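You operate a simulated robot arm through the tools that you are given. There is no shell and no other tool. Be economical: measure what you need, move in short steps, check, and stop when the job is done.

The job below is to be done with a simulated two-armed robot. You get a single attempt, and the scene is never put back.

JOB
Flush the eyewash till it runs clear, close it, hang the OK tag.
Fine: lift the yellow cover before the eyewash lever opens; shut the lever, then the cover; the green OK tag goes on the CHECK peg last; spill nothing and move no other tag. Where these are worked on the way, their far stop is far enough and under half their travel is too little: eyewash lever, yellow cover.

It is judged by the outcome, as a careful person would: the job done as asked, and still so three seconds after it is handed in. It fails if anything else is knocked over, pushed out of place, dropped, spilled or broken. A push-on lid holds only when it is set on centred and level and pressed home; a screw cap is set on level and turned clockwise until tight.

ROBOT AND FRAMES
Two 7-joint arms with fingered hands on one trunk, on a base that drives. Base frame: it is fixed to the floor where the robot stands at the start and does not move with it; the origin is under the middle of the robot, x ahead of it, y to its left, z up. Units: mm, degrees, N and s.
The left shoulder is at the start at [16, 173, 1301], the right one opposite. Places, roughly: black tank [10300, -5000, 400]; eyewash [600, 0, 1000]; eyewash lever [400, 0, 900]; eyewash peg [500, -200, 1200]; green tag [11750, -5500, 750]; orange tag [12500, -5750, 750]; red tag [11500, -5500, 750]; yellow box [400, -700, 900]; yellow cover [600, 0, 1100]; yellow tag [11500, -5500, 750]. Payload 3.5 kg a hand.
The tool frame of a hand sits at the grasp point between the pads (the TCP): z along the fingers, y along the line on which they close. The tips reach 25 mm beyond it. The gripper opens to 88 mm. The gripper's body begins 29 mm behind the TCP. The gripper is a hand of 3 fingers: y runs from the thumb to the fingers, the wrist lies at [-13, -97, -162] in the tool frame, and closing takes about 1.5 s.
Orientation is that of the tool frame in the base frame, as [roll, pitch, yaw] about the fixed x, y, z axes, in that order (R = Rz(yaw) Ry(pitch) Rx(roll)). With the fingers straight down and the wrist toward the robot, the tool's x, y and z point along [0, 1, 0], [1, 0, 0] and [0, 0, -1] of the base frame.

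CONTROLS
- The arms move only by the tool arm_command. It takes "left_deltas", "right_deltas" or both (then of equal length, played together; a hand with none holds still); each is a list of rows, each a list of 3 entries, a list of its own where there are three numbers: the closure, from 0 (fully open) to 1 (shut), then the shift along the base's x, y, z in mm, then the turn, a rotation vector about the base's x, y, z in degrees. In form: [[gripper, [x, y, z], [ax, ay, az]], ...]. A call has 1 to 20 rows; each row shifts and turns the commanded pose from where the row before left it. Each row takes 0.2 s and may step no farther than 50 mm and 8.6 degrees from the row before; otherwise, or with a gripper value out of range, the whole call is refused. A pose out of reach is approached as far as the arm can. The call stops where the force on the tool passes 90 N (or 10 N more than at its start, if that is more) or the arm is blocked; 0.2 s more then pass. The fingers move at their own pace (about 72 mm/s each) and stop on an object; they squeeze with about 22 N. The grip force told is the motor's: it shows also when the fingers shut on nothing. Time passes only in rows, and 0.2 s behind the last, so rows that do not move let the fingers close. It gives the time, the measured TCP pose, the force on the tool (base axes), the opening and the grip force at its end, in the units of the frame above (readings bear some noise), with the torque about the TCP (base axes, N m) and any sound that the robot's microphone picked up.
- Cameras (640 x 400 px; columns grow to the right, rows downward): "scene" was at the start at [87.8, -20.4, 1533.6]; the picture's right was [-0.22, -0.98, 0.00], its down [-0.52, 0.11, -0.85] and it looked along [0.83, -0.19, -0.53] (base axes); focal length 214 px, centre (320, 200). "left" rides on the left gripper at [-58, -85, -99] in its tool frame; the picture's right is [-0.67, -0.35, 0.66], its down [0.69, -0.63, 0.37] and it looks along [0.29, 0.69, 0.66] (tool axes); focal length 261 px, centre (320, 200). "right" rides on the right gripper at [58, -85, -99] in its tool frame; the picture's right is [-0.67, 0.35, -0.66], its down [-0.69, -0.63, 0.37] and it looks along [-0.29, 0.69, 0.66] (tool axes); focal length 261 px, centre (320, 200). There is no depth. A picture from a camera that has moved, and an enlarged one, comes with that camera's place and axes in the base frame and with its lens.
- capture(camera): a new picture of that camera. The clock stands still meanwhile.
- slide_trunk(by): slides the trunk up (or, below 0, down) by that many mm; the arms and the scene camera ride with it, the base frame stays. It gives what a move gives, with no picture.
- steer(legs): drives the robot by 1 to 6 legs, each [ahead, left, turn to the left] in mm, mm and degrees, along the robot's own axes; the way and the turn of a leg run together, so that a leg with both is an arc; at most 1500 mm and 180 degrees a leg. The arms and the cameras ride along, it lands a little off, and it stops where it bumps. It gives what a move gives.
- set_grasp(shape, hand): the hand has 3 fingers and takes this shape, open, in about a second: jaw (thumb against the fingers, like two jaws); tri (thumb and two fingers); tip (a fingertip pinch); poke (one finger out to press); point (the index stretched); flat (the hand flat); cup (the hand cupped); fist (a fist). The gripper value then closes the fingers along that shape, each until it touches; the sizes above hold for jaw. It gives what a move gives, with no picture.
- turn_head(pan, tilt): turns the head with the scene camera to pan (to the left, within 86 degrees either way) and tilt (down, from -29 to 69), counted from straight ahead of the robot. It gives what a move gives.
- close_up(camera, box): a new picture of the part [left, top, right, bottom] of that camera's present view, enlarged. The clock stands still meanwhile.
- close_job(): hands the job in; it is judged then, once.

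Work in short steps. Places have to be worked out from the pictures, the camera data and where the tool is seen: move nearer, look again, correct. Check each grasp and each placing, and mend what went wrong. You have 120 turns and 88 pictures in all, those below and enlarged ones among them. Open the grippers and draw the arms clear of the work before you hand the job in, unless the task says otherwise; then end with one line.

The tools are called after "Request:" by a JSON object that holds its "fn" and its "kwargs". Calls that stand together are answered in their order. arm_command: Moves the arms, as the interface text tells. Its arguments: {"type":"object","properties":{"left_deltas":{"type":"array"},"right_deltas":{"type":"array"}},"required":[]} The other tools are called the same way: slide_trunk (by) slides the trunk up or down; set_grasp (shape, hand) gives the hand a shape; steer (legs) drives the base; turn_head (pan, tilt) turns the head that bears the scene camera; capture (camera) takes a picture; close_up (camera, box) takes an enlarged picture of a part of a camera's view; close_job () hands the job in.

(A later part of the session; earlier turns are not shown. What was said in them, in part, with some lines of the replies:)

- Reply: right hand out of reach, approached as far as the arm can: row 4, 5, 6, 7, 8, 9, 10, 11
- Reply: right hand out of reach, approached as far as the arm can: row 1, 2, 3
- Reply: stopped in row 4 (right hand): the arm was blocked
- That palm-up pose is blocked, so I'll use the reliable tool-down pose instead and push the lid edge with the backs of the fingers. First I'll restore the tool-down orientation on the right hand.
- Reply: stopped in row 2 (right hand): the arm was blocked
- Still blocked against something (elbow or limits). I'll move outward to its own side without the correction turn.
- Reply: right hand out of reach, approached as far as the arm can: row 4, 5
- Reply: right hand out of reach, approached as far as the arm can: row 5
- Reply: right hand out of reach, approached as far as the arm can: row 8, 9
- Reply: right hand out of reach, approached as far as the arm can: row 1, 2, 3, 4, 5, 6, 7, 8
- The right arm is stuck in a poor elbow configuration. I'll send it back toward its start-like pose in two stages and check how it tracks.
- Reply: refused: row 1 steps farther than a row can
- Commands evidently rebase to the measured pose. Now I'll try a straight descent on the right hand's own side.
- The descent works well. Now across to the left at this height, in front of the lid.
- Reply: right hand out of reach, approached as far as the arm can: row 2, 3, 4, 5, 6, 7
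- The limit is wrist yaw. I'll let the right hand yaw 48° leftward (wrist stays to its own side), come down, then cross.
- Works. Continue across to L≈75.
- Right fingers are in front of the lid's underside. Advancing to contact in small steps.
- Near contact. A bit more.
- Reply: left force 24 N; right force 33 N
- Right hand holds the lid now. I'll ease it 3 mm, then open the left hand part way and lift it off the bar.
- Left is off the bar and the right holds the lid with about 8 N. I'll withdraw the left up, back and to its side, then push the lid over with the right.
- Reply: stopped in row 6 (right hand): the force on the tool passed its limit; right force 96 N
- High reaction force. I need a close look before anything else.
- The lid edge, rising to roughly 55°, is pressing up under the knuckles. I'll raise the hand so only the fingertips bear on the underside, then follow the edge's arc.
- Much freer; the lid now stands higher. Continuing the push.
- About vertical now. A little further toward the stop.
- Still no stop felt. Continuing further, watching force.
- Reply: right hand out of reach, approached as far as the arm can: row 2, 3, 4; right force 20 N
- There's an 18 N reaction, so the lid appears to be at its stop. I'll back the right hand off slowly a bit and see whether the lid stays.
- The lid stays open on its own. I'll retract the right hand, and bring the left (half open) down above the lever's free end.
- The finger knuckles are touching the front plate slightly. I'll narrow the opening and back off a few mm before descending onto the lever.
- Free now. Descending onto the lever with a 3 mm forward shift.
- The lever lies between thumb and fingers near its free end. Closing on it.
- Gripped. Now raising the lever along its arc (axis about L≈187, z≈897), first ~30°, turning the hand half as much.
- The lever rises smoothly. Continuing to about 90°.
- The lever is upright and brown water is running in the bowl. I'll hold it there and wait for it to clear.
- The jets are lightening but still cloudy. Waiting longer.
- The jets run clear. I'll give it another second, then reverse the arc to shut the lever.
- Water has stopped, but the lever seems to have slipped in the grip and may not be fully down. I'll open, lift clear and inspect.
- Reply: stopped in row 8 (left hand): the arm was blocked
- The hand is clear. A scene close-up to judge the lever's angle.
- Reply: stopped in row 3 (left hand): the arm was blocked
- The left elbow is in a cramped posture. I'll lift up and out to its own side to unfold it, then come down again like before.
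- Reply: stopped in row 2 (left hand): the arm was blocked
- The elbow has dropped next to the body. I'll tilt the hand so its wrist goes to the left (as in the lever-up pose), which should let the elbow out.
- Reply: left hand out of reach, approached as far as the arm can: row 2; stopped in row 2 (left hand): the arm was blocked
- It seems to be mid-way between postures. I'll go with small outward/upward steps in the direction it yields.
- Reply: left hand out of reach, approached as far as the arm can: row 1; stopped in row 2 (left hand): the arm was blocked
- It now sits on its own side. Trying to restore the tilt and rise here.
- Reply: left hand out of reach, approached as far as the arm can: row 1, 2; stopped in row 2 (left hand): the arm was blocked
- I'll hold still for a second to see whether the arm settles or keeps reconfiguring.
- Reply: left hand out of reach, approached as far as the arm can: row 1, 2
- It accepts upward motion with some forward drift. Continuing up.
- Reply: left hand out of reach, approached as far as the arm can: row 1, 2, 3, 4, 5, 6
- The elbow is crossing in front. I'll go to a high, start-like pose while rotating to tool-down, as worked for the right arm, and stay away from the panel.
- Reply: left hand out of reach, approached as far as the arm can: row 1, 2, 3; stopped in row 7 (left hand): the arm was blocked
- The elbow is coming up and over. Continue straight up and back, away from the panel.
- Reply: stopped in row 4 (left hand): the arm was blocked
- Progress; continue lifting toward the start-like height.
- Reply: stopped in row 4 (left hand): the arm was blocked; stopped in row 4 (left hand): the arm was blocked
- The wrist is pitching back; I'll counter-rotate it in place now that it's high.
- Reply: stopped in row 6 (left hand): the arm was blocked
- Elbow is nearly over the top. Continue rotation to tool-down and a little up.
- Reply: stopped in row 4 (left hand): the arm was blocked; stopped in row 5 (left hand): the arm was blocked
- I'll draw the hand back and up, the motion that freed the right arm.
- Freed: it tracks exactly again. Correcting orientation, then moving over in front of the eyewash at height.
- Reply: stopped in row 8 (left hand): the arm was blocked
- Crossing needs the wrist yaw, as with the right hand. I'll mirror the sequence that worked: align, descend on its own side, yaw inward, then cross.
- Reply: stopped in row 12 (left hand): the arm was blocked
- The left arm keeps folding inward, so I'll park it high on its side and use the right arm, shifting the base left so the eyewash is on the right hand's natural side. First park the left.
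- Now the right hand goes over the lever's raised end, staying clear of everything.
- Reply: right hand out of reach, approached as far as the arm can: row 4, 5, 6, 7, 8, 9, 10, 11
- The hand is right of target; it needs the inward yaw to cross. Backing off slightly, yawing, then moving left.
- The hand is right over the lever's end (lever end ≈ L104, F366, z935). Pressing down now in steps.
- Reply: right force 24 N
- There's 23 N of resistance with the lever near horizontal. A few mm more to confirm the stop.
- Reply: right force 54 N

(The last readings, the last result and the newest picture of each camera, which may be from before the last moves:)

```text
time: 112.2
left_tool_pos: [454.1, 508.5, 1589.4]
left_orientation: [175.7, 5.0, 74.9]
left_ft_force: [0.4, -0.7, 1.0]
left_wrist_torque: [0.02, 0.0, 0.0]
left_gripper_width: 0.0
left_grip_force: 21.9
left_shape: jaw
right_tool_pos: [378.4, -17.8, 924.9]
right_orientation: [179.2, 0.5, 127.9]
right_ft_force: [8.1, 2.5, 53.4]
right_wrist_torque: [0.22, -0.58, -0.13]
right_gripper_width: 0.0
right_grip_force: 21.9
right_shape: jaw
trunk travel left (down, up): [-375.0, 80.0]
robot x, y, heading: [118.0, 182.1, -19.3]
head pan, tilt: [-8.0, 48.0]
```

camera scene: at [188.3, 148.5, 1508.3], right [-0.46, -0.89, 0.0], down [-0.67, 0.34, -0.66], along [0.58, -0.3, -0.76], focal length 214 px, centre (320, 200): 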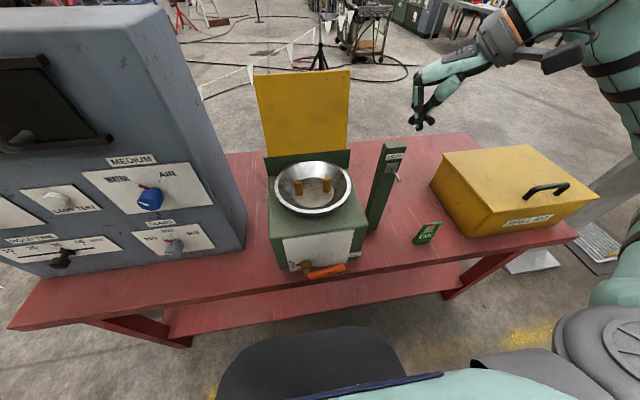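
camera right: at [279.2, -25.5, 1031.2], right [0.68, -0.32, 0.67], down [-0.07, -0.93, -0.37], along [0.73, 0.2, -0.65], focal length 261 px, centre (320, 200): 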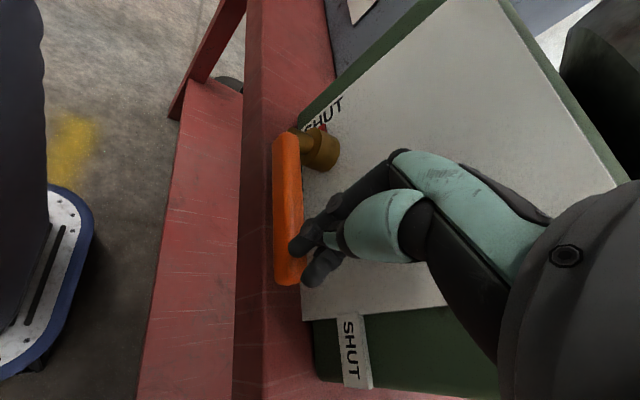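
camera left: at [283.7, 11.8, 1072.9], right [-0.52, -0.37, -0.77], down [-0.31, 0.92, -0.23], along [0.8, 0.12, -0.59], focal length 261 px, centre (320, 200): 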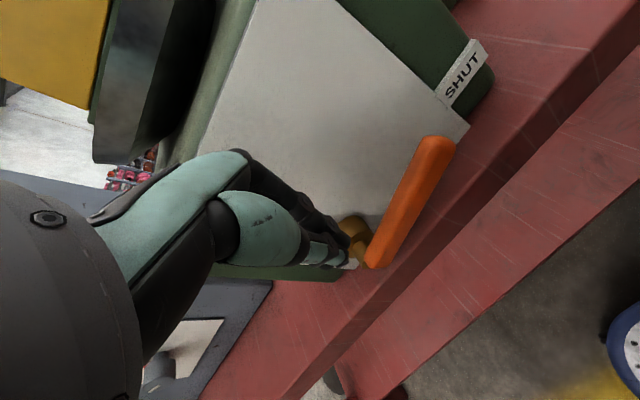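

53 N: the lever is hard on its SHUT stop. Now raise the right hand clear and bring it forward over the lid, tilting fingers forward for reach.

Request:
{"fn": "arm_command", "kwargs": {"right_deltas": [[1, [-3, 1, 40], [0, 0, 0]], [1, [0, 0, 46], [0, 0, 0]], [1, [0, 0, 46], [0, 0, 0]], [1, [0, 0, 46], [0, 0, 0]], [1, [0, 0, 46], [0, 0, 0]], [1, [0, 0, 46], [0, 0, 0]], [1, [0, 0, 46], [0, 0, 0]], [1, [0, 0, 46], [0, 0, 0]], [1, [0, 0, 46], [0, 0, 0]], [1, [0, 0, 46], [0, 0, 0]], [1, [0, 0, 32], [0, 0, 0]], [1, [0, 0, 0], [0, 0, 0]]]}}

Request:
{"fn": "arm_command", "kwargs": {"right_deltas": [[1, [37, -13, 0], [0, 0, 0]], [1, [37, -13, 0], [0, 0, -6]], [1, [37, -13, 0], [0, 0, -8]], [1, [37, -13, 0], [0, 0, -8]], [1, [14, -5, 0], [-2.5, -7.1, 0]], [1, [14, -5, 0], [-2.5, -7.1, 0]], [1, [14, -5, 0], [-2.5, -7.1, 0]], [1, [14, -5, 0], [-2.5, -7.1, 0]], [1, [0, 0, 0], [0, 0, 0]]]}}

Request:
{"fn": "capture", "kwargs": {"camera": "scene"}}

```text
time: 114.8
left_tool_pos: [460.9, 505.9, 1588.9]
left_orientation: [176.0, 5.1, 74.9]
left_ft_force: [-0.2, -0.8, -0.7]
left_wrist_torque: [-0.05, 0.01, -0.02]
left_gripper_width: 0.1
left_grip_force: 22.3
left_shape: jaw
right_tool_pos: [379.7, -19.4, 1408.9]
right_orientation: [179.3, 0.1, 127.9]
right_ft_force: [-0.3, 1.5, 0.3]
right_wrist_torque: [0.01, 0.0, 0.04]
right_gripper_width: 0.0
right_grip_force: 21.9
right_shape: jaw
trunk travel left (down, up): [-375.0, 80.0]
robot x, y, heading: [119.4, 185.6, -19.2]
head pan, tilt: [-8.0, 48.0]
```

```text
time: 116.8
left_tool_pos: [460.4, 504.3, 1588.7]
left_orientation: [176.1, 5.1, 74.9]
left_ft_force: [-0.2, -0.1, 1.4]
left_wrist_torque: [-0.04, -0.02, 0.01]
left_gripper_width: 0.2
left_grip_force: 21.9
left_shape: jaw
right_tool_pos: [583.6, -90.2, 1407.9]
right_orientation: [153.8, 17.1, 101.8]
right_ft_force: [0.2, 0.0, -0.8]
right_wrist_torque: [0.01, 0.01, -0.01]
right_gripper_width: 0.0
right_grip_force: 21.9
right_shape: jaw
trunk travel left (down, up): [-375.0, 80.0]
robot x, y, heading: [117.2, 182.9, -19.1]
head pan, tilt: [-8.0, 48.0]
```

```text
13 pictures are left
camera scene: at [187.7, 147.8, 1508.3], right [-0.46, -0.89, 0.0], down [-0.67, 0.34, -0.66], along [0.58, -0.3, -0.76], focal length 214 px, centre (320, 200)
```

scene: 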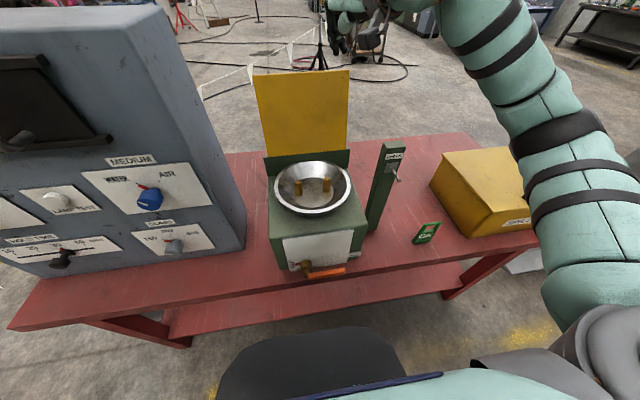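

Tracking well. Going forward past the lid's top edge, toward its right end (clear of the handle).

Request:
{"fn": "arm_command", "kwargs": {"right_deltas": [[1, [37.7, -23.5, 0], [0, 0, 0]], [1, [37.7, -23.5, 0], [0, 0, 0]], [1, [37.7, -23.5, 0], [0, 0, 0]], [1, [0, 0, 0], [0, 0, 0]]]}}

Request:
{"fn": "capture", "kwargs": {"camera": "right"}}

```text
time: 117.8
left_tool_pos: [460.5, 504.6, 1588.3]
left_orientation: [176.1, 5.1, 74.9]
left_ft_force: [-0.4, 0.6, -0.1]
left_wrist_torque: [-0.02, 0.0, -0.01]
left_gripper_width: 0.0
left_grip_force: 21.9
left_shape: jaw
right_tool_pos: [695.6, -161.1, 1406.8]
right_orientation: [153.9, 17.2, 101.7]
right_ft_force: [-0.2, -0.4, -1.1]
right_wrist_torque: [0.0, 0.02, 0.03]
right_gripper_width: 0.0
right_grip_force: 22.4
right_shape: jaw
trunk travel left (down, up): [-375.0, 80.0]
robot x, y, heading: [117.4, 183.6, -19.3]
head pan, tilt: [-8.0, 48.0]
```

```text
12 pictures are left
camera right: at [563.3, -116.5, 1439.2], right [0.11, -0.41, 0.91], down [-0.23, -0.9, -0.38], along [0.97, -0.16, -0.19], focal length 261 px, centre (320, 200)
```

right: 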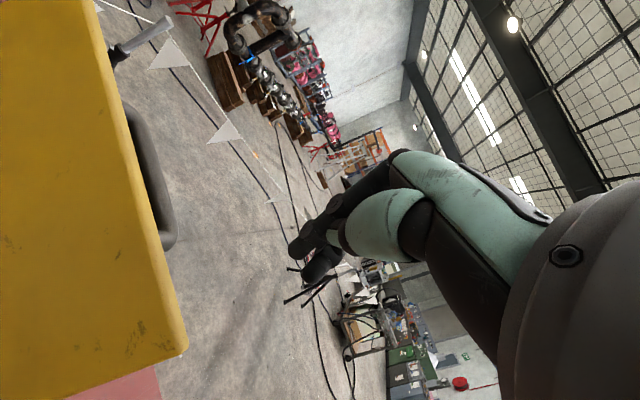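

The fingertips are beyond the lid (edge ≈ F670, z≈1340–1350) and clear of the handle. Reducing the tilt and descending behind it.

Request:
{"fn": "arm_command", "kwargs": {"right_deltas": [[1, [0, 0, 0], [2, 5.66, 0]], [1, [0, 0, 0], [2, 5.66, 0]], [1, [0, 0, 0], [2, 5.66, 0]], [1, [0, 0, -16], [0, 0, 0]], [1, [0, 0, -16], [0, 0, 0]], [1, [0, 0, -16], [0, 0, 0]], [1, [0, 0, -16], [0, 0, 0]], [1, [0, 0, 0], [0, 0, 0]]]}}

Request:
{"fn": "arm_command", "kwargs": {"right_deltas": [[1, [-14, 5, 0], [0, 0, 0]], [1, [-14, 5, 0], [0, 0, 0]], [1, [-14, 5, 0], [0, 0, 0]], [1, [-14, 5, 0], [0, 0, 0]], [1, [0, 0, 0], [0, 0, 0]]]}}

Request:
{"fn": "capture", "kwargs": {"camera": "scene"}}

```text
time: 119.6
left_tool_pos: [461.6, 504.5, 1589.3]
left_orientation: [176.1, 5.1, 74.9]
left_ft_force: [0.0, 0.1, -0.4]
left_wrist_torque: [-0.02, 0.03, 0.0]
left_gripper_width: 0.0
left_grip_force: 22.0
left_shape: jaw
right_tool_pos: [695.7, -162.5, 1344.8]
right_orientation: [169.5, 7.2, 105.2]
right_ft_force: [-0.5, -0.3, 0.1]
right_wrist_torque: [0.01, -0.02, -0.03]
right_gripper_width: 0.0
right_grip_force: 22.0
right_shape: jaw
trunk travel left (down, up): [-375.0, 80.0]
robot x, y, heading: [115.1, 180.7, -19.2]
head pan, tilt: [-8.0, 48.0]
```

```text
time: 120.8
left_tool_pos: [462.2, 504.4, 1587.5]
left_orientation: [176.0, 5.1, 74.9]
left_ft_force: [1.2, -0.2, -0.3]
left_wrist_torque: [-0.02, 0.01, -0.03]
left_gripper_width: 0.0
left_grip_force: 22.0
left_shape: jaw
right_tool_pos: [640.5, -144.4, 1343.2]
right_orientation: [169.4, 7.2, 105.2]
right_ft_force: [-0.3, 0.0, -1.0]
right_wrist_torque: [0.0, 0.0, -0.03]
right_gripper_width: 0.0
right_grip_force: 21.8
right_shape: jaw
trunk travel left (down, up): [-375.0, 80.0]
robot x, y, heading: [115.0, 185.1, -19.1]
head pan, tilt: [-8.0, 48.0]
```

```text
11 pictures are left
camera scene: at [188.2, 147.8, 1508.2], right [-0.46, -0.89, 0.0], down [-0.67, 0.34, -0.66], along [0.58, -0.3, -0.76], focal length 214 px, centre (320, 200)
```

scene: 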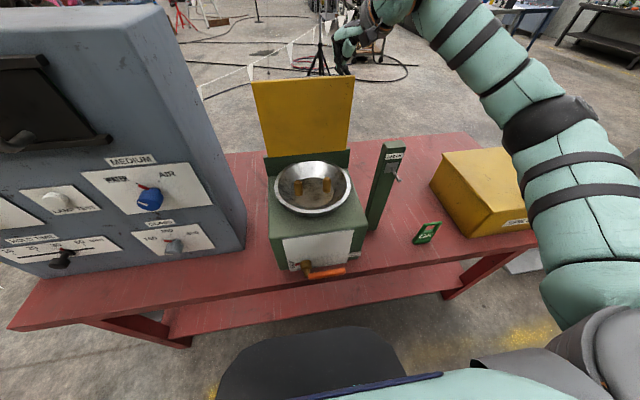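

The lid follows the pull. Now leading it forward and down along its arc with the fingertips on its top face.

Request:
{"fn": "arm_command", "kwargs": {"right_deltas": [[1, [-12.7, 4.5, 1], [0, 0, 0]], [1, [-12.7, 4.5, 1], [0, 0, 0]], [1, [-12.7, 4.5, 1], [0, 0, 0]], [1, [-12.7, 4.5, 1], [0, 0, 0]], [1, [-12.8, 4.5, -4], [0, 0, 0]], [1, [-12.8, 4.5, -5], [0, 0, 0]], [1, [-12.8, 4.5, -6], [0, 0, 0]], [1, [-12.8, 4.5, -7], [0, 0, 0]], [1, [-12.8, 4.5, -7], [0, 0, 0]], [1, [0, 0, 0], [0, 0, 0]]]}}

Request:
{"fn": "capture", "kwargs": {"camera": "scene"}}

```text
time: 123.0
left_tool_pos: [461.9, 505.5, 1588.5]
left_orientation: [175.8, 5.2, 74.9]
left_ft_force: [0.3, 0.6, 0.1]
left_wrist_torque: [-0.02, -0.01, -0.02]
left_gripper_width: 0.0
left_grip_force: 21.9
left_shape: jaw
right_tool_pos: [526.0, -101.1, 1318.9]
right_orientation: [169.4, 7.2, 105.1]
right_ft_force: [0.0, 0.3, -0.6]
right_wrist_torque: [0.0, 0.04, 0.02]
right_gripper_width: 0.0
right_grip_force: 21.9
right_shape: jaw
trunk travel left (down, up): [-375.0, 80.0]
robot x, y, heading: [118.5, 182.9, -19.5]
head pan, tilt: [-8.0, 48.0]
```

```text
10 pictures are left
camera scene: at [188.2, 147.9, 1508.2], right [-0.46, -0.89, 0.0], down [-0.67, 0.34, -0.66], along [0.58, -0.3, -0.76], focal length 214 px, centre (320, 200)
```

scene: 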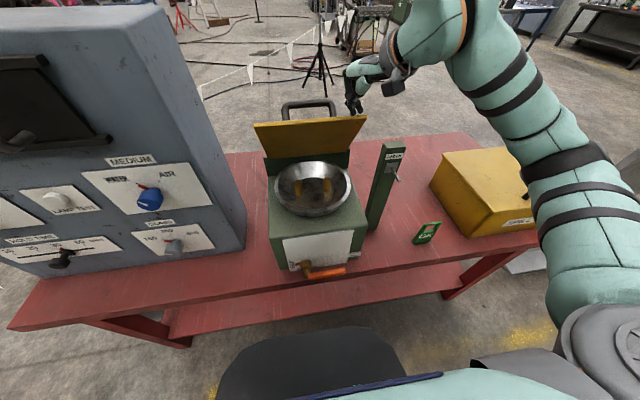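

Lid at about 50° and following. Continuing down to nearly closed.

Request:
{"fn": "arm_command", "kwargs": {"right_deltas": [[1, [-12.9, 4.5, -11], [0, 0, 0]], [1, [-12.9, 4.5, -12], [0, 0, 0]], [1, [-12.9, 4.5, -12], [0, 0, 0]], [1, [-9.7, 3.4, -15], [0, 0, 0]], [1, [-9.7, 3.4, -15], [0, 0, 0]], [1, [-9.7, 3.4, -16], [0, 0, 0]], [1, [-5.7, 2, -16], [0, 0, 0]], [1, [-5.7, 2, -17], [0, 0, 0]], [1, [-5.7, 2, -17], [0, 0, 0]], [1, [-2, 0.7, -15], [0, 0, 0]], [1, [0, 0, 0], [0, 0, 0]]]}}

Request:
{"fn": "arm_command", "kwargs": {"right_deltas": [[1, [0, 0, -12], [0, 0, 0]], [1, [0, 0, -8], [0, 0, 0]], [1, [0, 0, 0], [0, 0, 0]]]}}

Request:
{"fn": "capture", "kwargs": {"camera": "scene"}}

```text
time: 125.4
left_tool_pos: [459.7, 504.5, 1588.8]
left_orientation: [176.0, 5.1, 74.9]
left_ft_force: [0.2, 0.0, 0.2]
left_wrist_torque: [0.02, 0.02, 0.0]
left_gripper_width: 0.0
left_grip_force: 22.0
left_shape: jaw
right_tool_pos: [438.9, -95.5, 1181.8]
right_orientation: [169.5, 7.1, 105.3]
right_ft_force: [0.4, 0.5, 0.7]
right_wrist_torque: [0.01, 0.01, 0.02]
right_gripper_width: 0.1
right_grip_force: 21.6
right_shape: jaw
right hand out of reach, approached as far as the arm can: row 7, 8, 9, 10
trunk travel left (down, up): [-375.0, 80.0]
robot x, y, heading: [121.5, 186.4, -19.2]
head pan, tilt: [-8.0, 48.0]
```

```text
time: 126.2
left_tool_pos: [461.3, 504.9, 1588.1]
left_orientation: [176.0, 5.1, 75.1]
left_ft_force: [0.1, -1.5, -0.4]
left_wrist_torque: [-0.02, -0.02, -0.01]
left_gripper_width: 0.0
left_grip_force: 21.6
left_shape: jaw
right_tool_pos: [439.5, -101.6, 1164.8]
right_orientation: [169.6, 7.0, 105.4]
right_ft_force: [-0.2, 0.5, 0.5]
right_wrist_torque: [-0.02, 0.04, 0.02]
right_gripper_width: 0.0
right_grip_force: 22.4
right_shape: jaw
right hand out of reach, approached as far as the arm can: row 1, 2
trunk travel left (down, up): [-375.0, 80.0]
robot x, y, heading: [122.3, 180.8, -19.6]
head pan, tilt: [-8.0, 48.0]
```

```text
9 pictures are left
camera scene: at [188.2, 148.0, 1508.3], right [-0.46, -0.89, 0.0], down [-0.67, 0.34, -0.66], along [0.58, -0.3, -0.76], focal length 214 px, centre (320, 200)
```

scene: 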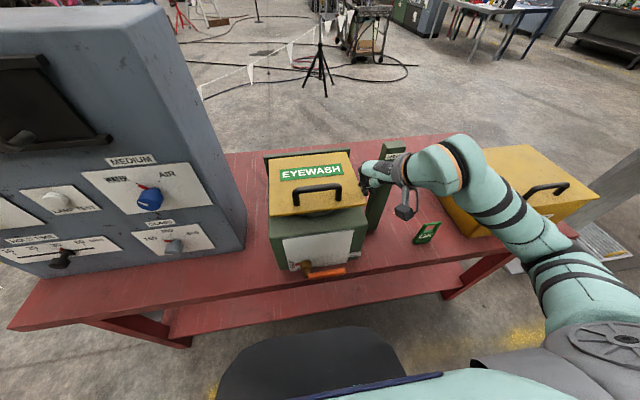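

The lid looks nearly closed. Checking closely.

Request:
{"fn": "close_up", "kwargs": {"camera": "scene", "box": [250, 140, 410, 290]}}

```text
2.67 times, centred on (330, 215) of scene
camera zoom: at [188.2, 148.0, 1508.3], right [-0.46, -0.89, 0.0], down [-0.67, 0.34, -0.66], along [0.58, -0.3, -0.76], focal length 572 px, centre (293, 160)
```

zoom: 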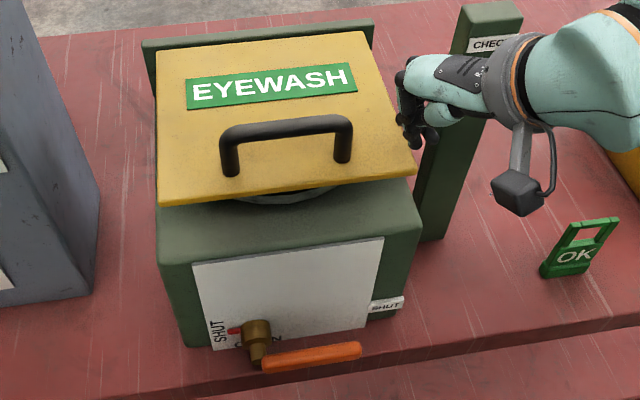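

The corner height (≈1135) matches the original (≈1132) within noise. To be sure, I'll lift, shift in over the lid, and press lightly.

Request:
{"fn": "arm_command", "kwargs": {"right_deltas": [[1, [0, 0, 30], [0, 0, 6]], [1, [0, 0, 30], [0, 0, 8]], [1, [5, 14, 0], [0, 0, 8]], [1, [5, 14, 0], [0, 0, 0]], [1, [5, 14, 0], [0, 0, 0]], [1, [0, 0, -15], [0, 0, 0]], [1, [0, 0, -15], [0, 0, 0]], [1, [0, 0, -10], [0, 0, 0]], [1, [0, 0, -10], [0, 0, 0]], [1, [0, 0, -10], [0, 0, 0]], [1, [0, 0, -6], [0, 0, 0]], [1, [0, 0, 0], [0, 0, 0]]]}}

```text
time: 128.8
left_tool_pos: [458.4, 501.6, 1590.3]
left_orientation: [175.9, 4.9, 74.8]
left_ft_force: [-0.9, 0.0, -0.6]
left_wrist_torque: [0.0, 0.02, 0.01]
left_gripper_width: 0.0
left_grip_force: 22.1
left_shape: jaw
right_tool_pos: [454.7, -62.3, 1164.3]
right_orientation: [168.4, 7.8, 126.7]
right_ft_force: [17.5, -25.5, 79.9]
right_wrist_torque: [1.34, -1.36, -0.79]
right_gripper_width: 0.0
right_grip_force: 21.9
right_shape: jaw
trunk travel left (down, up): [-375.0, 80.0]
robot x, y, heading: [118.6, 183.7, -19.1]
head pan, tilt: [-8.0, 48.0]
```

80 N of support: the cover is fully shut. Now I'll lift the right hand clear and shift the base right for the tag.

Request:
{"fn": "arm_command", "kwargs": {"right_deltas": [[1, [0, 0, 30], [0, 0, 0]], [1, [0, 0, 40], [0, 0, 0]], [1, [0, 0, 40], [0, 0, 0]], [1, [-10, 3, 40], [0, 0, 0]], [1, [-10, 3, 30], [0, 0, 0]], [1, [0, 0, 0], [0, 0, 0]]]}}

Request:
{"fn": "steer", "kwargs": {"legs": [[0, -180, 0]]}}

Request:
{"fn": "arm_command", "kwargs": {"right_deltas": [[0, [-13, -38, 0], [0, 0, -8]], [0, [-13, -38, 0], [0, 0, -8]], [0, [-13, -38, 0], [0, 0, -8]], [0, [-13, -38, 0], [3.3, 9, -4]], [0, [0, 0, 0], [0, 0, -8]], [0, [0, 0, 0], [0, 0, -8]], [0, [0, 0, 0], [0, 0, -8]], [0, [0, 0, 0], [0, 0, 0]]]}}

```text
time: 130.2
left_tool_pos: [461.4, 503.9, 1588.3]
left_orientation: [176.1, 5.0, 74.9]
left_ft_force: [-0.9, 0.0, -0.6]
left_wrist_torque: [0.01, -0.02, 0.0]
left_gripper_width: 0.0
left_grip_force: 21.9
left_shape: jaw
right_tool_pos: [435.1, -53.6, 1337.6]
right_orientation: [169.5, 7.1, 127.1]
right_ft_force: [-0.2, 0.6, 0.2]
right_wrist_torque: [0.01, 0.02, 0.0]
right_gripper_width: 0.0
right_grip_force: 22.1
right_shape: jaw
trunk travel left (down, up): [-375.0, 80.0]
robot x, y, heading: [117.5, 186.1, -19.4]
head pan, tilt: [-8.0, 48.0]
```

```text
time: 131.7
left_tool_pos: [403.7, 338.1, 1586.8]
left_orientation: [176.0, 5.4, 75.0]
left_ft_force: [-0.7, 0.2, -0.7]
left_wrist_torque: [-0.03, -0.04, -0.02]
left_gripper_width: 0.0
left_grip_force: 21.8
left_shape: jaw
right_tool_pos: [376.7, -218.8, 1338.5]
right_orientation: [169.7, 7.3, 127.2]
right_ft_force: [-1.1, 0.1, -0.1]
right_wrist_torque: [-0.05, 0.04, 0.0]
right_gripper_width: 0.0
right_grip_force: 21.8
right_shape: jaw
trunk travel left (down, up): [-375.0, 80.0]
robot x, y, heading: [59.7, 12.5, -19.3]
head pan, tilt: [-8.0, 48.0]
```

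```text
refused: row 4 steps farther than a row can; nothing moved
```

Fixing the rotation split: level the hand, yaw it back to align with the bench, move over the tag's right side, and descend part way.

Request:
{"fn": "arm_command", "kwargs": {"right_deltas": [[0.4, [0, 0, 0], [-0.25, 6.3, 0]], [0.4, [0, 0, 0], [-0.25, 6.3, 0]], [0.4, [-4, -21, 0], [0, 0, -8]], [0.4, [-4, -21, 0], [0, 0, -8]], [0.4, [-4, -21, 0], [0, 0, -8]], [0.4, [-4, -21, 0], [0, 0, -8]], [0.4, [-4, -21, 0], [0, 0, -8]], [0.4, [-4, -21, 0], [0, 0, -8]], [0.4, [-4, -21, 0], [0, 0, -8]], [0.4, [0, 0, -40], [0, 0, 0]], [0.4, [0, 0, -40], [0, 0, 0]], [0.4, [0, 0, -40], [0, 0, 0]], [0.4, [0, 0, -40], [0, 0, 0]], [0.4, [0, 0, -40], [0, 0, 0]], [0.4, [0, 0, -40], [0, 0, 0]], [0.4, [0, 0, 0], [0, 0, 0]]]}}

Request:
{"fn": "capture", "kwargs": {"camera": "right"}}

```text
time: 135.1
left_tool_pos: [400.5, 335.3, 1588.3]
left_orientation: [175.9, 5.1, 75.0]
left_ft_force: [0.7, 0.3, 0.0]
left_wrist_torque: [0.0, 0.02, 0.0]
left_gripper_width: 0.0
left_grip_force: 22.2
left_shape: jaw
right_tool_pos: [314.8, -450.3, 1134.6]
right_orientation: [179.7, -0.4, 72.1]
right_ft_force: [0.3, -0.1, -0.4]
right_wrist_torque: [-0.01, 0.01, 0.06]
right_gripper_width: 53.0
right_grip_force: 0.2
right_shape: jaw
right hand out of reach, approached as far as the arm can: row 10, 11, 12, 13, 14, 15
trunk travel left (down, up): [-375.0, 80.0]
robot x, y, heading: [60.1, 14.2, -19.1]
head pan, tilt: [-8.0, 48.0]
```

```text
7 pictures are left
camera right: at [251.5, -369.0, 1234.0], right [0.12, -0.75, 0.65], down [-0.81, -0.46, -0.37], along [0.58, -0.48, -0.66], focal length 261 px, centre (320, 200)
```

right: 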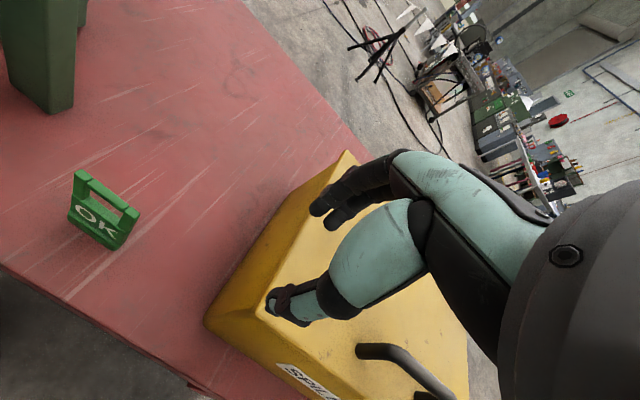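

Aligned yaw puts the hand naturally ~350 mm right of the robot's axis, so I'll shift the base left ~92 mm to bring it over the tag's right upright (tag spans L −168…−224, top z≈960, F≈457).

Request:
{"fn": "steer", "kwargs": {"legs": [[0, 88, 0]]}}

Request:
{"fn": "arm_command", "kwargs": {"right_deltas": [[0.4, [0, 0, 0], [0, 0, 0]], [0.4, [0, 0, 0], [0, 0, 0]]]}}

```text
time: 136.2
left_tool_pos: [426.5, 410.5, 1590.9]
left_orientation: [176.1, 4.7, 75.0]
left_ft_force: [-0.1, -0.7, 0.1]
left_wrist_torque: [-0.04, -0.03, 0.03]
left_gripper_width: 0.1
left_grip_force: 21.7
left_shape: jaw
right_tool_pos: [342.2, -372.3, 1134.2]
right_orientation: [179.9, -0.6, 72.1]
right_ft_force: [-0.2, -0.6, -0.8]
right_wrist_torque: [0.02, -0.01, -0.01]
right_gripper_width: 53.2
right_grip_force: 0.0
right_shape: jaw
trunk travel left (down, up): [-375.0, 80.0]
robot x, y, heading: [91.2, 97.0, -19.4]
head pan, tilt: [-8.0, 48.0]
```

```text
time: 136.8
left_tool_pos: [428.6, 413.9, 1589.3]
left_orientation: [175.9, 4.9, 74.9]
left_ft_force: [0.4, -0.7, -0.4]
left_wrist_torque: [-0.04, -0.01, -0.01]
left_gripper_width: 0.1
left_grip_force: 22.4
left_shape: jaw
right_tool_pos: [342.5, -371.3, 1135.1]
right_orientation: [179.8, -0.4, 72.1]
right_ft_force: [1.1, 0.2, 0.5]
right_wrist_torque: [0.03, -0.02, 0.02]
right_gripper_width: 52.7
right_grip_force: 0.1
right_shape: jaw
trunk travel left (down, up): [-375.0, 80.0]
robot x, y, heading: [84.1, 93.8, -19.1]
head pan, tilt: [-8.0, 48.0]
```

Fine adjust (+11, +11) and descend to just above the tag, then look.

Request:
{"fn": "arm_command", "kwargs": {"right_deltas": [[0.4, [7, 3.3, -34], [0, 0, 0]], [0.4, [7, 3.3, -34], [0, 0, 0]], [0.4, [0, 0, -34], [0, 0, 0]], [0.4, [0, 0, -33], [0, 0, 0]], [0.4, [0, 0, 0], [0, 0, 0]]]}}

Request:
{"fn": "capture", "kwargs": {"camera": "right"}}

```text
time: 138.0
left_tool_pos: [429.6, 416.9, 1587.8]
left_orientation: [176.0, 5.0, 75.1]
left_ft_force: [0.5, -0.3, -0.6]
left_wrist_torque: [0.05, 0.0, 0.01]
left_gripper_width: 0.0
left_grip_force: 21.8
left_shape: jaw
right_tool_pos: [346.3, -395.4, 1008.8]
right_orientation: [179.8, -0.5, 72.5]
right_ft_force: [-0.6, -0.4, 0.0]
right_wrist_torque: [0.03, 0.01, 0.01]
right_gripper_width: 52.7
right_grip_force: 0.0
right_shape: jaw
right hand out of reach, approached as far as the arm can: row 1, 2, 3, 4
trunk travel left (down, up): [-375.0, 80.0]
robot x, y, heading: [90.4, 96.2, -19.0]
head pan, tilt: [-8.0, 48.0]
```

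```text
6 pictures are left
camera right: at [281.7, -315.8, 1107.3], right [0.13, -0.75, 0.65], down [-0.81, -0.46, -0.37], along [0.58, -0.48, -0.66], focal length 261 px, centre (320, 200)
```

right: 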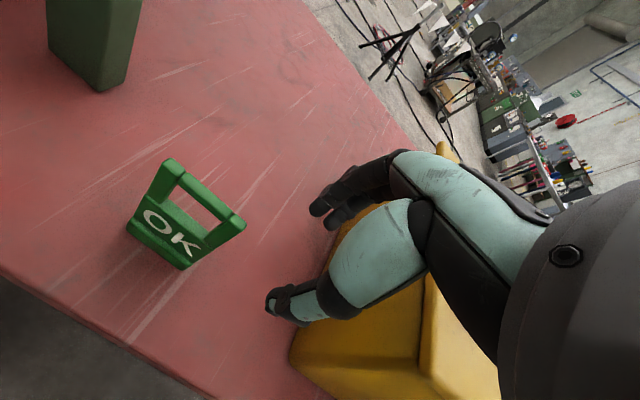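

The arm sits at its fold limit here; the base shift is the clean way. Driving 42 mm left (fingertips are above the tag top).

Request:
{"fn": "steer", "kwargs": {"legs": [[0, 42, 0]]}}

Request:
{"fn": "arm_command", "kwargs": {"right_deltas": [[0.4, [0, 0, -5], [0, 0, 0]], [0.4, [0, 0, 0], [0, 0, 0]], [0.4, [0, 0, 0], [0, 0, 0]]]}}

```text
time: 138.9
left_tool_pos: [440.1, 445.1, 1592.9]
left_orientation: [176.0, 4.4, 74.9]
left_ft_force: [-0.7, -0.7, -0.5]
left_wrist_torque: [0.03, -0.03, 0.02]
left_gripper_width: 0.0
left_grip_force: 22.1
left_shape: jaw
right_tool_pos: [356.8, -364.8, 1007.6]
right_orientation: [179.8, -0.9, 72.4]
right_ft_force: [-0.2, -0.2, 0.7]
right_wrist_torque: [0.01, -0.02, 0.04]
right_gripper_width: 52.9
right_grip_force: 0.0
right_shape: jaw
trunk travel left (down, up): [-375.0, 80.0]
robot x, y, heading: [102.8, 135.0, -19.2]
head pan, tilt: [-8.0, 48.0]
```

```text
time: 139.7
left_tool_pos: [443.6, 456.3, 1588.3]
left_orientation: [176.1, 5.0, 75.0]
left_ft_force: [-1.0, 0.0, 0.5]
left_wrist_torque: [-0.04, 0.01, 0.02]
left_gripper_width: 0.0
left_grip_force: 22.0
left_shape: jaw
right_tool_pos: [358.5, -357.5, 1004.8]
right_orientation: [179.7, -0.3, 72.4]
right_ft_force: [1.2, -0.1, -1.1]
right_wrist_torque: [0.01, 0.01, 0.02]
right_gripper_width: 53.1
right_grip_force: 0.1
right_shape: jaw
trunk travel left (down, up): [-375.0, 80.0]
robot x, y, heading: [102.3, 134.7, -19.2]
head pan, tilt: [-8.0, 48.0]
```

Position F457, L−218. Shift 8 mm right and descend to z≈945 around the upright.

Request:
{"fn": "arm_command", "kwargs": {"right_deltas": [[0.4, [-2.7, -7.5, 0], [0, 0, 0]], [0.4, [0, 0, -20], [0, 0, 0]], [0.4, [0, 0, -20], [0, 0, 0]], [0.4, [0, 0, -19], [0, 0, 0]], [0.4, [0, 0, 0], [0, 0, 0]]]}}

Request:
{"fn": "capture", "kwargs": {"camera": "right"}}

```text
time: 140.9
left_tool_pos: [441.5, 456.2, 1588.1]
left_orientation: [175.9, 5.0, 75.0]
left_ft_force: [-0.1, -0.6, 1.0]
left_wrist_torque: [0.01, 0.02, -0.02]
left_gripper_width: 0.0
left_grip_force: 21.5
left_shape: jaw
right_tool_pos: [357.9, -364.1, 946.8]
right_orientation: [179.8, -0.5, 72.3]
right_ft_force: [-0.1, -0.4, 0.0]
right_wrist_torque: [0.02, 0.0, -0.02]
right_gripper_width: 53.1
right_grip_force: 0.0
right_shape: jaw
trunk travel left (down, up): [-375.0, 80.0]
robot x, y, heading: [101.4, 139.0, -19.0]
head pan, tilt: [-8.0, 48.0]
```

```text
5 pictures are left
camera right: at [292.7, -284.1, 1044.2], right [0.13, -0.75, 0.65], down [-0.81, -0.46, -0.37], along [0.58, -0.48, -0.66], focal length 261 px, centre (320, 200)
```

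right: 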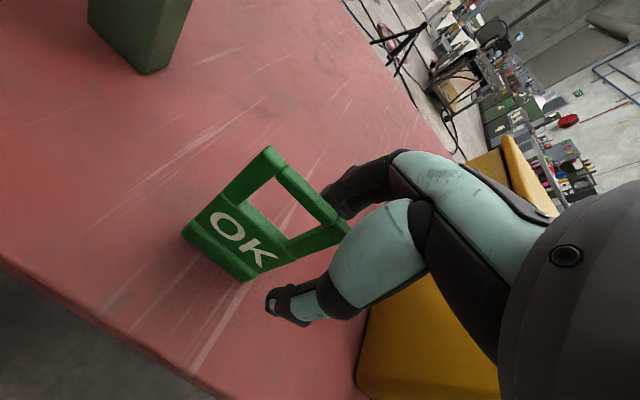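

The upright is right at the grasp point. Closing.

Request:
{"fn": "arm_command", "kwargs": {"right_deltas": [[1, [0, 0, 0], [0, 0, 0]], [1, [0, 0, 0], [0, 0, 0]], [1, [0, 0, 0], [0, 0, 0]], [1, [0, 0, 0], [0, 0, 0]], [1, [0, 0, 0], [0, 0, 0]], [1, [0, 0, 0], [0, 0, 0]]]}}

Request:
{"fn": "arm_command", "kwargs": {"right_deltas": [[1, [0, 0, 15], [0, 0, 0]], [1, [0, 0, 15], [0, 0, 0]], [1, [0, 0, 0], [0, 0, 0]]]}}

Request:
{"fn": "capture", "kwargs": {"camera": "right"}}

```text
time: 142.3
left_tool_pos: [443.7, 456.7, 1589.1]
left_orientation: [175.9, 5.0, 74.9]
left_ft_force: [0.2, 0.1, 0.3]
left_wrist_torque: [-0.03, 0.0, -0.03]
left_gripper_width: 0.0
left_grip_force: 21.5
left_shape: jaw
right_tool_pos: [356.3, -364.1, 944.2]
right_orientation: [179.8, -0.5, 72.4]
right_ft_force: [0.4, 0.0, -0.9]
right_wrist_torque: [0.0, -0.03, -0.01]
right_gripper_width: 0.2
right_grip_force: 22.0
right_shape: jaw
trunk travel left (down, up): [-375.0, 80.0]
robot x, y, heading: [98.7, 133.0, -19.1]
head pan, tilt: [-8.0, 48.0]
```

```text
time: 143.1
left_tool_pos: [443.8, 456.7, 1589.1]
left_orientation: [176.0, 5.0, 75.0]
left_ft_force: [0.2, 0.8, 0.7]
left_wrist_torque: [0.04, -0.03, 0.01]
left_gripper_width: 0.4
left_grip_force: 21.6
left_shape: jaw
right_tool_pos: [357.1, -365.2, 976.0]
right_orientation: [179.9, -0.5, 72.4]
right_ft_force: [-0.1, 0.0, -0.7]
right_wrist_torque: [0.01, 0.01, 0.0]
right_gripper_width: 0.2
right_grip_force: 21.6
right_shape: jaw
trunk travel left (down, up): [-375.0, 80.0]
robot x, y, heading: [99.6, 134.5, -19.5]
head pan, tilt: [-8.0, 48.0]
```

```text
4 pictures are left
camera right: at [292.8, -284.2, 1074.2], right [0.13, -0.75, 0.65], down [-0.81, -0.46, -0.37], along [0.58, -0.48, -0.66], focal length 261 px, centre (320, 200)
```

right: 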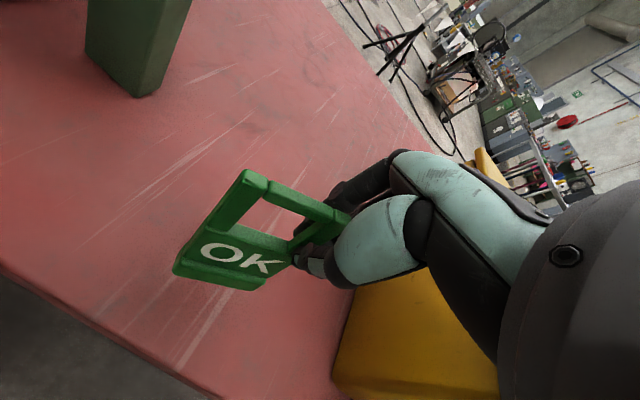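

The tag is lifted — hung on the closed fingers at its window corner, sagging about 15° in-plane, with the rest of the window free for the peg. Peg tip ≈ F471, L−40, z1149. I'll raise it to peg height while drawing back.

Request:
{"fn": "arm_command", "kwargs": {"right_deltas": [[1, [-4, 1.4, 20], [0, 0, 0]], [1, [-4, 1.4, 20], [0, 0, 0]], [1, [-4, 1.4, 20], [0, 0, 0]], [1, [-4, 1.4, 20], [0, 0, 0]], [1, [-4, 1.4, 20], [0, 0, 0]], [1, [-4, 1.4, 20], [0, 0, 0]], [1, [-4, 1.4, 20], [0, 0, 0]], [1, [-4, 1.4, 20], [0, 0, 0]], [1, [0, 0, 20], [0, 0, 0]], [1, [0, 0, 18], [0, 0, 0]], [1, [0, 0, 0], [0, 0, 0]]]}}

Request:
{"fn": "steer", "kwargs": {"legs": [[0, 120, 0]]}}

Request:
{"fn": "arm_command", "kwargs": {"right_deltas": [[1, [0, 0, 0], [0, 0, 0]], [1, [0, 0, 0], [0, 0, 0]], [1, [0, 0, 0], [0, 0, 0]]]}}

Request:
{"fn": "capture", "kwargs": {"camera": "right"}}

```text
time: 145.5
left_tool_pos: [443.0, 456.1, 1588.0]
left_orientation: [176.0, 4.9, 75.2]
left_ft_force: [-0.3, 1.2, 1.4]
left_wrist_torque: [0.01, -0.02, -0.03]
left_gripper_width: 0.2
left_grip_force: 22.2
left_shape: jaw
right_tool_pos: [325.6, -353.3, 1172.1]
right_orientation: [179.8, -0.5, 72.5]
right_ft_force: [-1.2, 1.3, -0.1]
right_wrist_torque: [-0.02, -0.01, 0.0]
right_gripper_width: 0.0
right_grip_force: 21.6
right_shape: jaw
trunk travel left (down, up): [-375.0, 80.0]
robot x, y, heading: [98.0, 136.5, -19.1]
head pan, tilt: [-8.0, 48.0]
```

```text
time: 146.7
left_tool_pos: [481.9, 565.8, 1590.1]
left_orientation: [175.9, 4.8, 75.0]
left_ft_force: [-0.1, 0.1, -0.3]
left_wrist_torque: [0.03, 0.01, 0.03]
left_gripper_width: 0.0
left_grip_force: 21.6
left_shape: jaw
right_tool_pos: [362.9, -242.8, 1171.3]
right_orientation: [179.8, -0.7, 72.4]
right_ft_force: [-0.2, 0.2, -1.4]
right_wrist_torque: [-0.01, 0.03, 0.0]
right_gripper_width: 0.1
right_grip_force: 22.2
right_shape: jaw
trunk travel left (down, up): [-375.0, 80.0]
robot x, y, heading: [142.2, 247.3, -19.3]
head pan, tilt: [-8.0, 48.0]
```

```text
time: 147.5
left_tool_pos: [482.0, 570.7, 1587.7]
left_orientation: [176.0, 5.0, 74.9]
left_ft_force: [-0.2, -0.1, 1.4]
left_wrist_torque: [-0.01, -0.02, -0.01]
left_gripper_width: 0.0
left_grip_force: 22.1
left_shape: jaw
right_tool_pos: [364.6, -239.9, 1173.5]
right_orientation: [179.8, -0.4, 72.3]
right_ft_force: [-0.1, 0.0, -0.4]
right_wrist_torque: [0.01, -0.02, -0.02]
right_gripper_width: 0.0
right_grip_force: 21.9
right_shape: jaw
trunk travel left (down, up): [-375.0, 80.0]
robot x, y, heading: [138.7, 249.3, -19.3]
head pan, tilt: [-8.0, 48.0]
```

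```text
3 pictures are left
camera right: at [300.8, -158.1, 1272.2], right [0.13, -0.75, 0.65], down [-0.81, -0.46, -0.37], along [0.58, -0.48, -0.66], focal length 261 px, centre (320, 200)
```

right: 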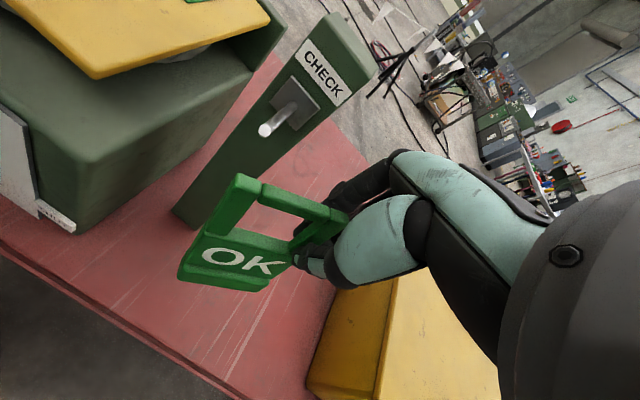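

Window centre is at TCP +25 (left), −19 (down); peg tip ≈ L−38, z≈1151. I need TCP at L≈−67, z≈1170. Driving left ~40 mm.

Request:
{"fn": "steer", "kwargs": {"legs": [[0, 41, 0]]}}

Request:
{"fn": "arm_command", "kwargs": {"right_deltas": [[1, [0, 0, 0], [0, 0, 0]], [1, [0, 0, 0], [0, 0, 0]], [1, [0, 0, 0], [0, 0, 0]]]}}

```text
time: 148.4
left_tool_pos: [492.6, 597.1, 1592.5]
left_orientation: [175.9, 4.4, 75.0]
left_ft_force: [0.6, -0.5, -0.4]
left_wrist_torque: [0.08, -0.05, 0.0]
left_gripper_width: 0.0
left_grip_force: 21.6
left_shape: jaw
right_tool_pos: [374.5, -209.8, 1169.8]
right_orientation: [179.8, -1.0, 72.3]
right_ft_force: [0.0, 0.0, -0.6]
right_wrist_torque: [0.0, -0.03, -0.01]
right_gripper_width: 0.0
right_grip_force: 21.7
right_shape: jaw
trunk travel left (down, up): [-375.0, 80.0]
robot x, y, heading: [154.9, 288.6, -19.1]
head pan, tilt: [-8.0, 48.0]
```

```text
time: 149.2
left_tool_pos: [496.5, 606.9, 1589.4]
left_orientation: [176.0, 4.9, 74.9]
left_ft_force: [-0.2, -0.2, 0.7]
left_wrist_torque: [0.0, -0.02, 0.0]
left_gripper_width: 0.0
left_grip_force: 22.1
left_shape: jaw
right_tool_pos: [377.5, -201.8, 1172.9]
right_orientation: [179.8, -0.4, 72.3]
right_ft_force: [-0.1, -0.1, -0.8]
right_wrist_torque: [0.0, -0.02, 0.02]
right_gripper_width: 0.1
right_grip_force: 21.4
right_shape: jaw
trunk travel left (down, up): [-375.0, 80.0]
robot x, y, heading: [155.5, 289.8, -19.1]
head pan, tilt: [-8.0, 48.0]
```

At L−65, F423. Small trim and advance to just short of the peg tip, then check.

Request:
{"fn": "arm_command", "kwargs": {"right_deltas": [[1, [12, -4.9, -1], [0, 0, 0]], [1, [12, -4.9, -1], [0, 0, 0]], [1, [12, -4.9, 0], [0, 0, 0]], [1, [0, 0, 0], [0, 0, 0]]]}}

Request:
{"fn": "close_up", "kwargs": {"camera": "right", "box": [160, 80, 400, 300]}}

```text
time: 150.2
left_tool_pos: [497.6, 608.7, 1588.9]
left_orientation: [175.9, 4.9, 74.9]
left_ft_force: [0.5, -0.9, 0.9]
left_wrist_torque: [0.01, -0.03, 0.0]
left_gripper_width: 0.0
left_grip_force: 21.9
left_shape: jaw
right_tool_pos: [413.7, -217.5, 1171.0]
right_orientation: [179.8, -0.5, 72.3]
right_ft_force: [-0.3, 0.2, -0.8]
right_wrist_torque: [-0.01, 0.02, 0.02]
right_gripper_width: 0.0
right_grip_force: 22.3
right_shape: jaw
trunk travel left (down, up): [-375.0, 80.0]
robot x, y, heading: [155.8, 285.4, -19.2]
head pan, tilt: [-8.0, 48.0]
```

```text
1.82 times, centred on (280, 190) of right
camera zoom: at [349.6, -136.4, 1270.2], right [0.12, -0.75, 0.65], down [-0.81, -0.46, -0.37], along [0.58, -0.48, -0.66], focal length 474 px, centre (393, 218)
```

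zoom: 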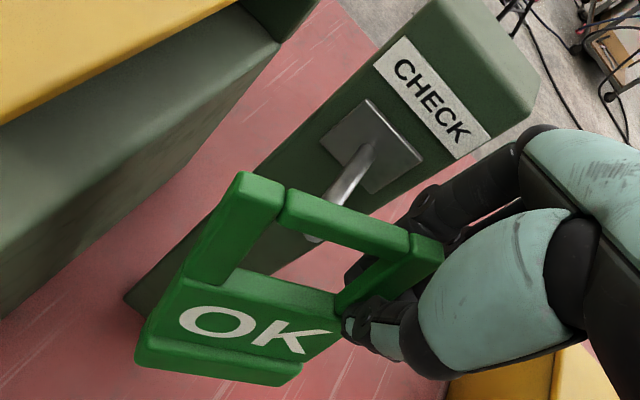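

The peg tip shows inside the window, within 5 mm of its centre. Inserting 34 mm, lowering slightly with the peg's slope.

Request:
{"fn": "arm_command", "kwargs": {"right_deltas": [[1, [6.4, -2.3, -1], [0, 0, 0]], [1, [6.4, -2.3, -1], [0, 0, 0]], [1, [6.4, -2.3, -1], [0, 0, 0]], [1, [6.4, -2.3, -1], [0, 0, 0]], [1, [6.4, -2.3, -1], [0, 0, 0]], [1, [0, 0, 0], [0, 0, 0]]]}}

```text
time: 151.6
left_tool_pos: [493.8, 608.3, 1589.1]
left_orientation: [175.9, 4.9, 74.9]
left_ft_force: [0.3, 1.2, -0.1]
left_wrist_torque: [-0.01, 0.0, -0.01]
left_gripper_width: 0.0
left_grip_force: 22.4
left_shape: jaw
right_tool_pos: [443.1, -226.8, 1167.2]
right_orientation: [179.8, -0.5, 72.3]
right_ft_force: [-5.3, 1.4, 0.1]
right_wrist_torque: [-0.07, -0.22, 0.04]
right_gripper_width: 0.2
right_grip_force: 21.9
right_shape: jaw
trunk travel left (down, up): [-375.0, 80.0]
robot x, y, heading: [153.7, 285.7, -19.2]
head pan, tilt: [-8.0, 48.0]
```

Tag is ~22 mm onto the peg with a light 5 N contact. I'll back 4 mm and lower until the top bar settles on the peg.

Request:
{"fn": "arm_command", "kwargs": {"right_deltas": [[1, [-3.8, 1.3, -4], [0, 0, 0]], [1, [0, 0, -4], [0, 0, 0]], [1, [0, 0, -4], [0, 0, 0]], [1, [0, 0, -3], [0, 0, 0]], [1, [0, 0, 0], [0, 0, 0]]]}}

Request:
{"fn": "close_up", "kwargs": {"camera": "right", "box": [160, 80, 400, 300]}}

```text
time: 152.8
left_tool_pos: [496.4, 608.3, 1588.6]
left_orientation: [176.0, 4.9, 74.9]
left_ft_force: [0.9, 0.2, 0.4]
left_wrist_torque: [0.02, -0.02, 0.0]
left_gripper_width: 0.0
left_grip_force: 22.1
left_shape: jaw
right_tool_pos: [441.7, -227.3, 1151.6]
right_orientation: [179.8, -0.5, 72.4]
right_ft_force: [-0.1, 0.1, -0.6]
right_wrist_torque: [-0.04, 0.0, -0.01]
right_gripper_width: 0.0
right_grip_force: 22.1
right_shape: jaw
trunk travel left (down, up): [-375.0, 80.0]
robot x, y, heading: [151.6, 284.3, -19.5]
head pan, tilt: [-8.0, 48.0]
```

```text
1.82 times, centred on (280, 190) of right
camera zoom: at [377.5, -146.1, 1249.8], right [0.13, -0.75, 0.65], down [-0.81, -0.46, -0.37], along [0.58, -0.48, -0.66], focal length 474 px, centre (393, 218)
```

zoom: 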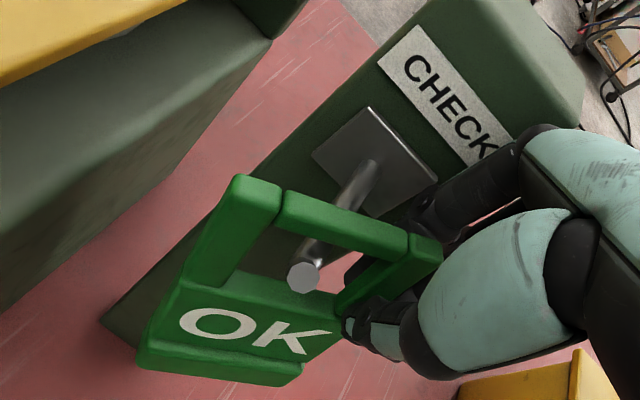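

The peg is through the window with its tip in front. Lowering further until it bears the tag.

Request:
{"fn": "arm_command", "kwargs": {"right_deltas": [[1, [0, 0, -3], [0, 0, 0]], [1, [0, 0, -3], [0, 0, 0]], [1, [0, 0, -3], [0, 0, 0]], [1, [0, 0, 0], [0, 0, 0]]]}}

```text
time: 153.8
left_tool_pos: [496.5, 607.7, 1588.5]
left_orientation: [175.9, 4.9, 74.9]
left_ft_force: [0.4, 1.4, -0.1]
left_wrist_torque: [-0.03, 0.0, 0.0]
left_gripper_width: 0.0
left_grip_force: 21.8
left_shape: jaw
right_tool_pos: [441.0, -226.0, 1141.1]
right_orientation: [179.8, -0.4, 72.3]
right_ft_force: [-0.3, -0.5, 2.1]
right_wrist_torque: [0.05, -0.02, -0.01]
right_gripper_width: 0.0
right_grip_force: 22.1
right_shape: jaw
trunk travel left (down, up): [-375.0, 80.0]
robot x, y, heading: [153.6, 287.0, -19.1]
head pan, tilt: [-8.0, 48.0]
```

Peg is taking the weight. Opening just enough, with a slight pull back to keep the rear finger off the post.

Request:
{"fn": "arm_command", "kwargs": {"right_deltas": [[0.9, [-1.5, 0.5, -1], [0, 0, 0]], [0.8, [-2, 0.7, 0], [0, 0, 0]], [0.75, [-1, 0.3, 0], [0, 0, 0]], [0.72, [0, 0, 0], [0, 0, 0]], [0.72, [0, 0, 0], [0, 0, 0]]]}}

Request:
{"fn": "arm_command", "kwargs": {"right_deltas": [[0.72, [0, 0, 5], [0, 0, 0]], [0.72, [0, 0, 8], [0, 0, 0]], [0.72, [0, 0, 8], [0, 0, 0]], [0.72, [0, 0, 0], [0, 0, 0]]]}}

```text
time: 155.0
left_tool_pos: [496.6, 607.8, 1589.0]
left_orientation: [176.0, 4.9, 75.1]
left_ft_force: [-0.2, -0.4, -0.7]
left_wrist_torque: [-0.01, 0.04, 0.03]
left_gripper_width: 0.0
left_grip_force: 21.8
left_shape: jaw
right_tool_pos: [437.5, -224.4, 1140.0]
right_orientation: [179.8, -0.5, 72.4]
right_ft_force: [-0.3, 0.5, -0.2]
right_wrist_torque: [0.02, -0.02, 0.02]
right_gripper_width: 24.0
right_grip_force: 0.0
right_shape: jaw
trunk travel left (down, up): [-375.0, 80.0]
robot x, y, heading: [152.6, 285.6, -19.1]
head pan, tilt: [-8.0, 48.0]
```

```text
time: 156.0
left_tool_pos: [496.2, 608.8, 1589.6]
left_orientation: [176.0, 5.0, 75.0]
left_ft_force: [0.2, -0.4, 0.4]
left_wrist_torque: [-0.02, -0.04, -0.01]
left_gripper_width: 0.3
left_grip_force: 22.6
left_shape: jaw
right_tool_pos: [437.5, -225.0, 1161.1]
right_orientation: [179.8, -0.5, 72.3]
right_ft_force: [-0.9, 0.5, 0.0]
right_wrist_torque: [-0.03, -0.05, 0.03]
right_gripper_width: 24.0
right_grip_force: 0.1
right_shape: jaw
trunk travel left (down, up): [-375.0, 80.0]
robot x, y, heading: [154.6, 290.6, -18.8]
head pan, tilt: [-8.0, 48.0]
```

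No drag. Continue straight up until clear, then use the last picture.

Request:
{"fn": "arm_command", "kwargs": {"right_deltas": [[0.72, [0, 0, 12], [0, 0, 0]], [0.72, [0, 0, 12], [0, 0, 0]], [0.72, [0, 0, 15], [0, 0, 0]], [0.72, [0, 0, 15], [0, 0, 0]], [0.72, [0, 0, 20], [0, 0, 0]], [0.72, [0, 0, 20], [0, 0, 0]], [0.5, [0, 0, 0], [0, 0, 0]]]}}

Request:
{"fn": "capture", "kwargs": {"camera": "right"}}

```text
time: 157.6
left_tool_pos: [496.9, 608.0, 1589.9]
left_orientation: [176.0, 4.9, 75.0]
left_ft_force: [0.2, -0.6, 0.2]
left_wrist_torque: [0.0, -0.02, 0.02]
left_gripper_width: 0.2
left_grip_force: 22.3
left_shape: jaw
right_tool_pos: [438.0, -225.1, 1254.0]
right_orientation: [180.0, -0.6, 72.3]
right_ft_force: [-0.7, 0.3, 0.0]
right_wrist_torque: [-0.02, -0.02, 0.01]
right_gripper_width: 43.8
right_grip_force: 0.1
right_shape: jaw
trunk travel left (down, up): [-375.0, 80.0]
robot x, y, heading: [153.3, 287.0, -19.6]
head pan, tilt: [-8.0, 48.0]
```

```text
0 pictures are left
camera right: at [374.2, -145.3, 1354.6], right [0.13, -0.75, 0.65], down [-0.81, -0.46, -0.37], along [0.58, -0.48, -0.66], focal length 261 px, centre (320, 200)
```

right: 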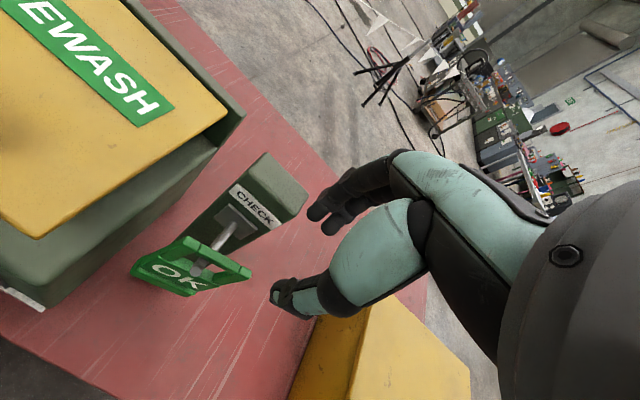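

The OK tag hangs on the CHECK peg, cover and lever are shut. Drawing the right hand up and away, and opening both grippers.

Request:
{"fn": "arm_command", "kwargs": {"right_deltas": [[0.3, [0, 0, 30], [0, 0, 0]], [0, [0, 0, 30], [0, 0, 0]], [0, [-15, 5, 30], [0, 0, 0]], [0, [-15, -10, 20], [0, 0, 0]], [0, [-15, -15, 0], [0, 0, 0]], [0, [0, 0, 0], [0, 0, 0]], [0, [0, 0, 0], [0, 0, 0]]], "left_deltas": [[0, [0, 0, 0], [0, 0, 0]], [0, [0, 0, 0], [0, 0, 0]], [0, [0, 0, 0], [0, 0, 0]], [0, [0, 0, 0], [0, 0, 0]], [0, [0, 0, 0], [0, 0, 0]], [0, [0, 0, 0], [0, 0, 0]], [0, [0, 0, 0], [0, 0, 0]]]}}

Request:
{"fn": "close_job", "kwargs": {}}

```text
time: 159.2
left_tool_pos: [496.8, 608.1, 1589.0]
left_orientation: [175.9, 4.9, 74.9]
left_ft_force: [-0.2, -0.1, 0.0]
left_wrist_torque: [0.0, 0.02, -0.02]
left_gripper_width: 87.7
left_grip_force: 0.0
left_shape: jaw
right_tool_pos: [392.7, -245.6, 1365.3]
right_orientation: [179.8, -0.5, 72.4]
right_ft_force: [-0.2, 0.3, 0.2]
right_wrist_torque: [0.02, 0.01, 0.0]
right_gripper_width: 87.5
right_grip_force: 0.1
right_shape: jaw
trunk travel left (down, up): [-375.0, 80.0]
robot x, y, heading: [155.9, 286.4, -19.1]
head pan, tilt: [-8.0, 48.0]
```

```text
The job is handed in.
```

The eyewash was flushed until it ran clear, the lever was shut and then the cover, and the green OK tag was hung last on the CHECK peg; I saw no spills, and no other tag was touched.
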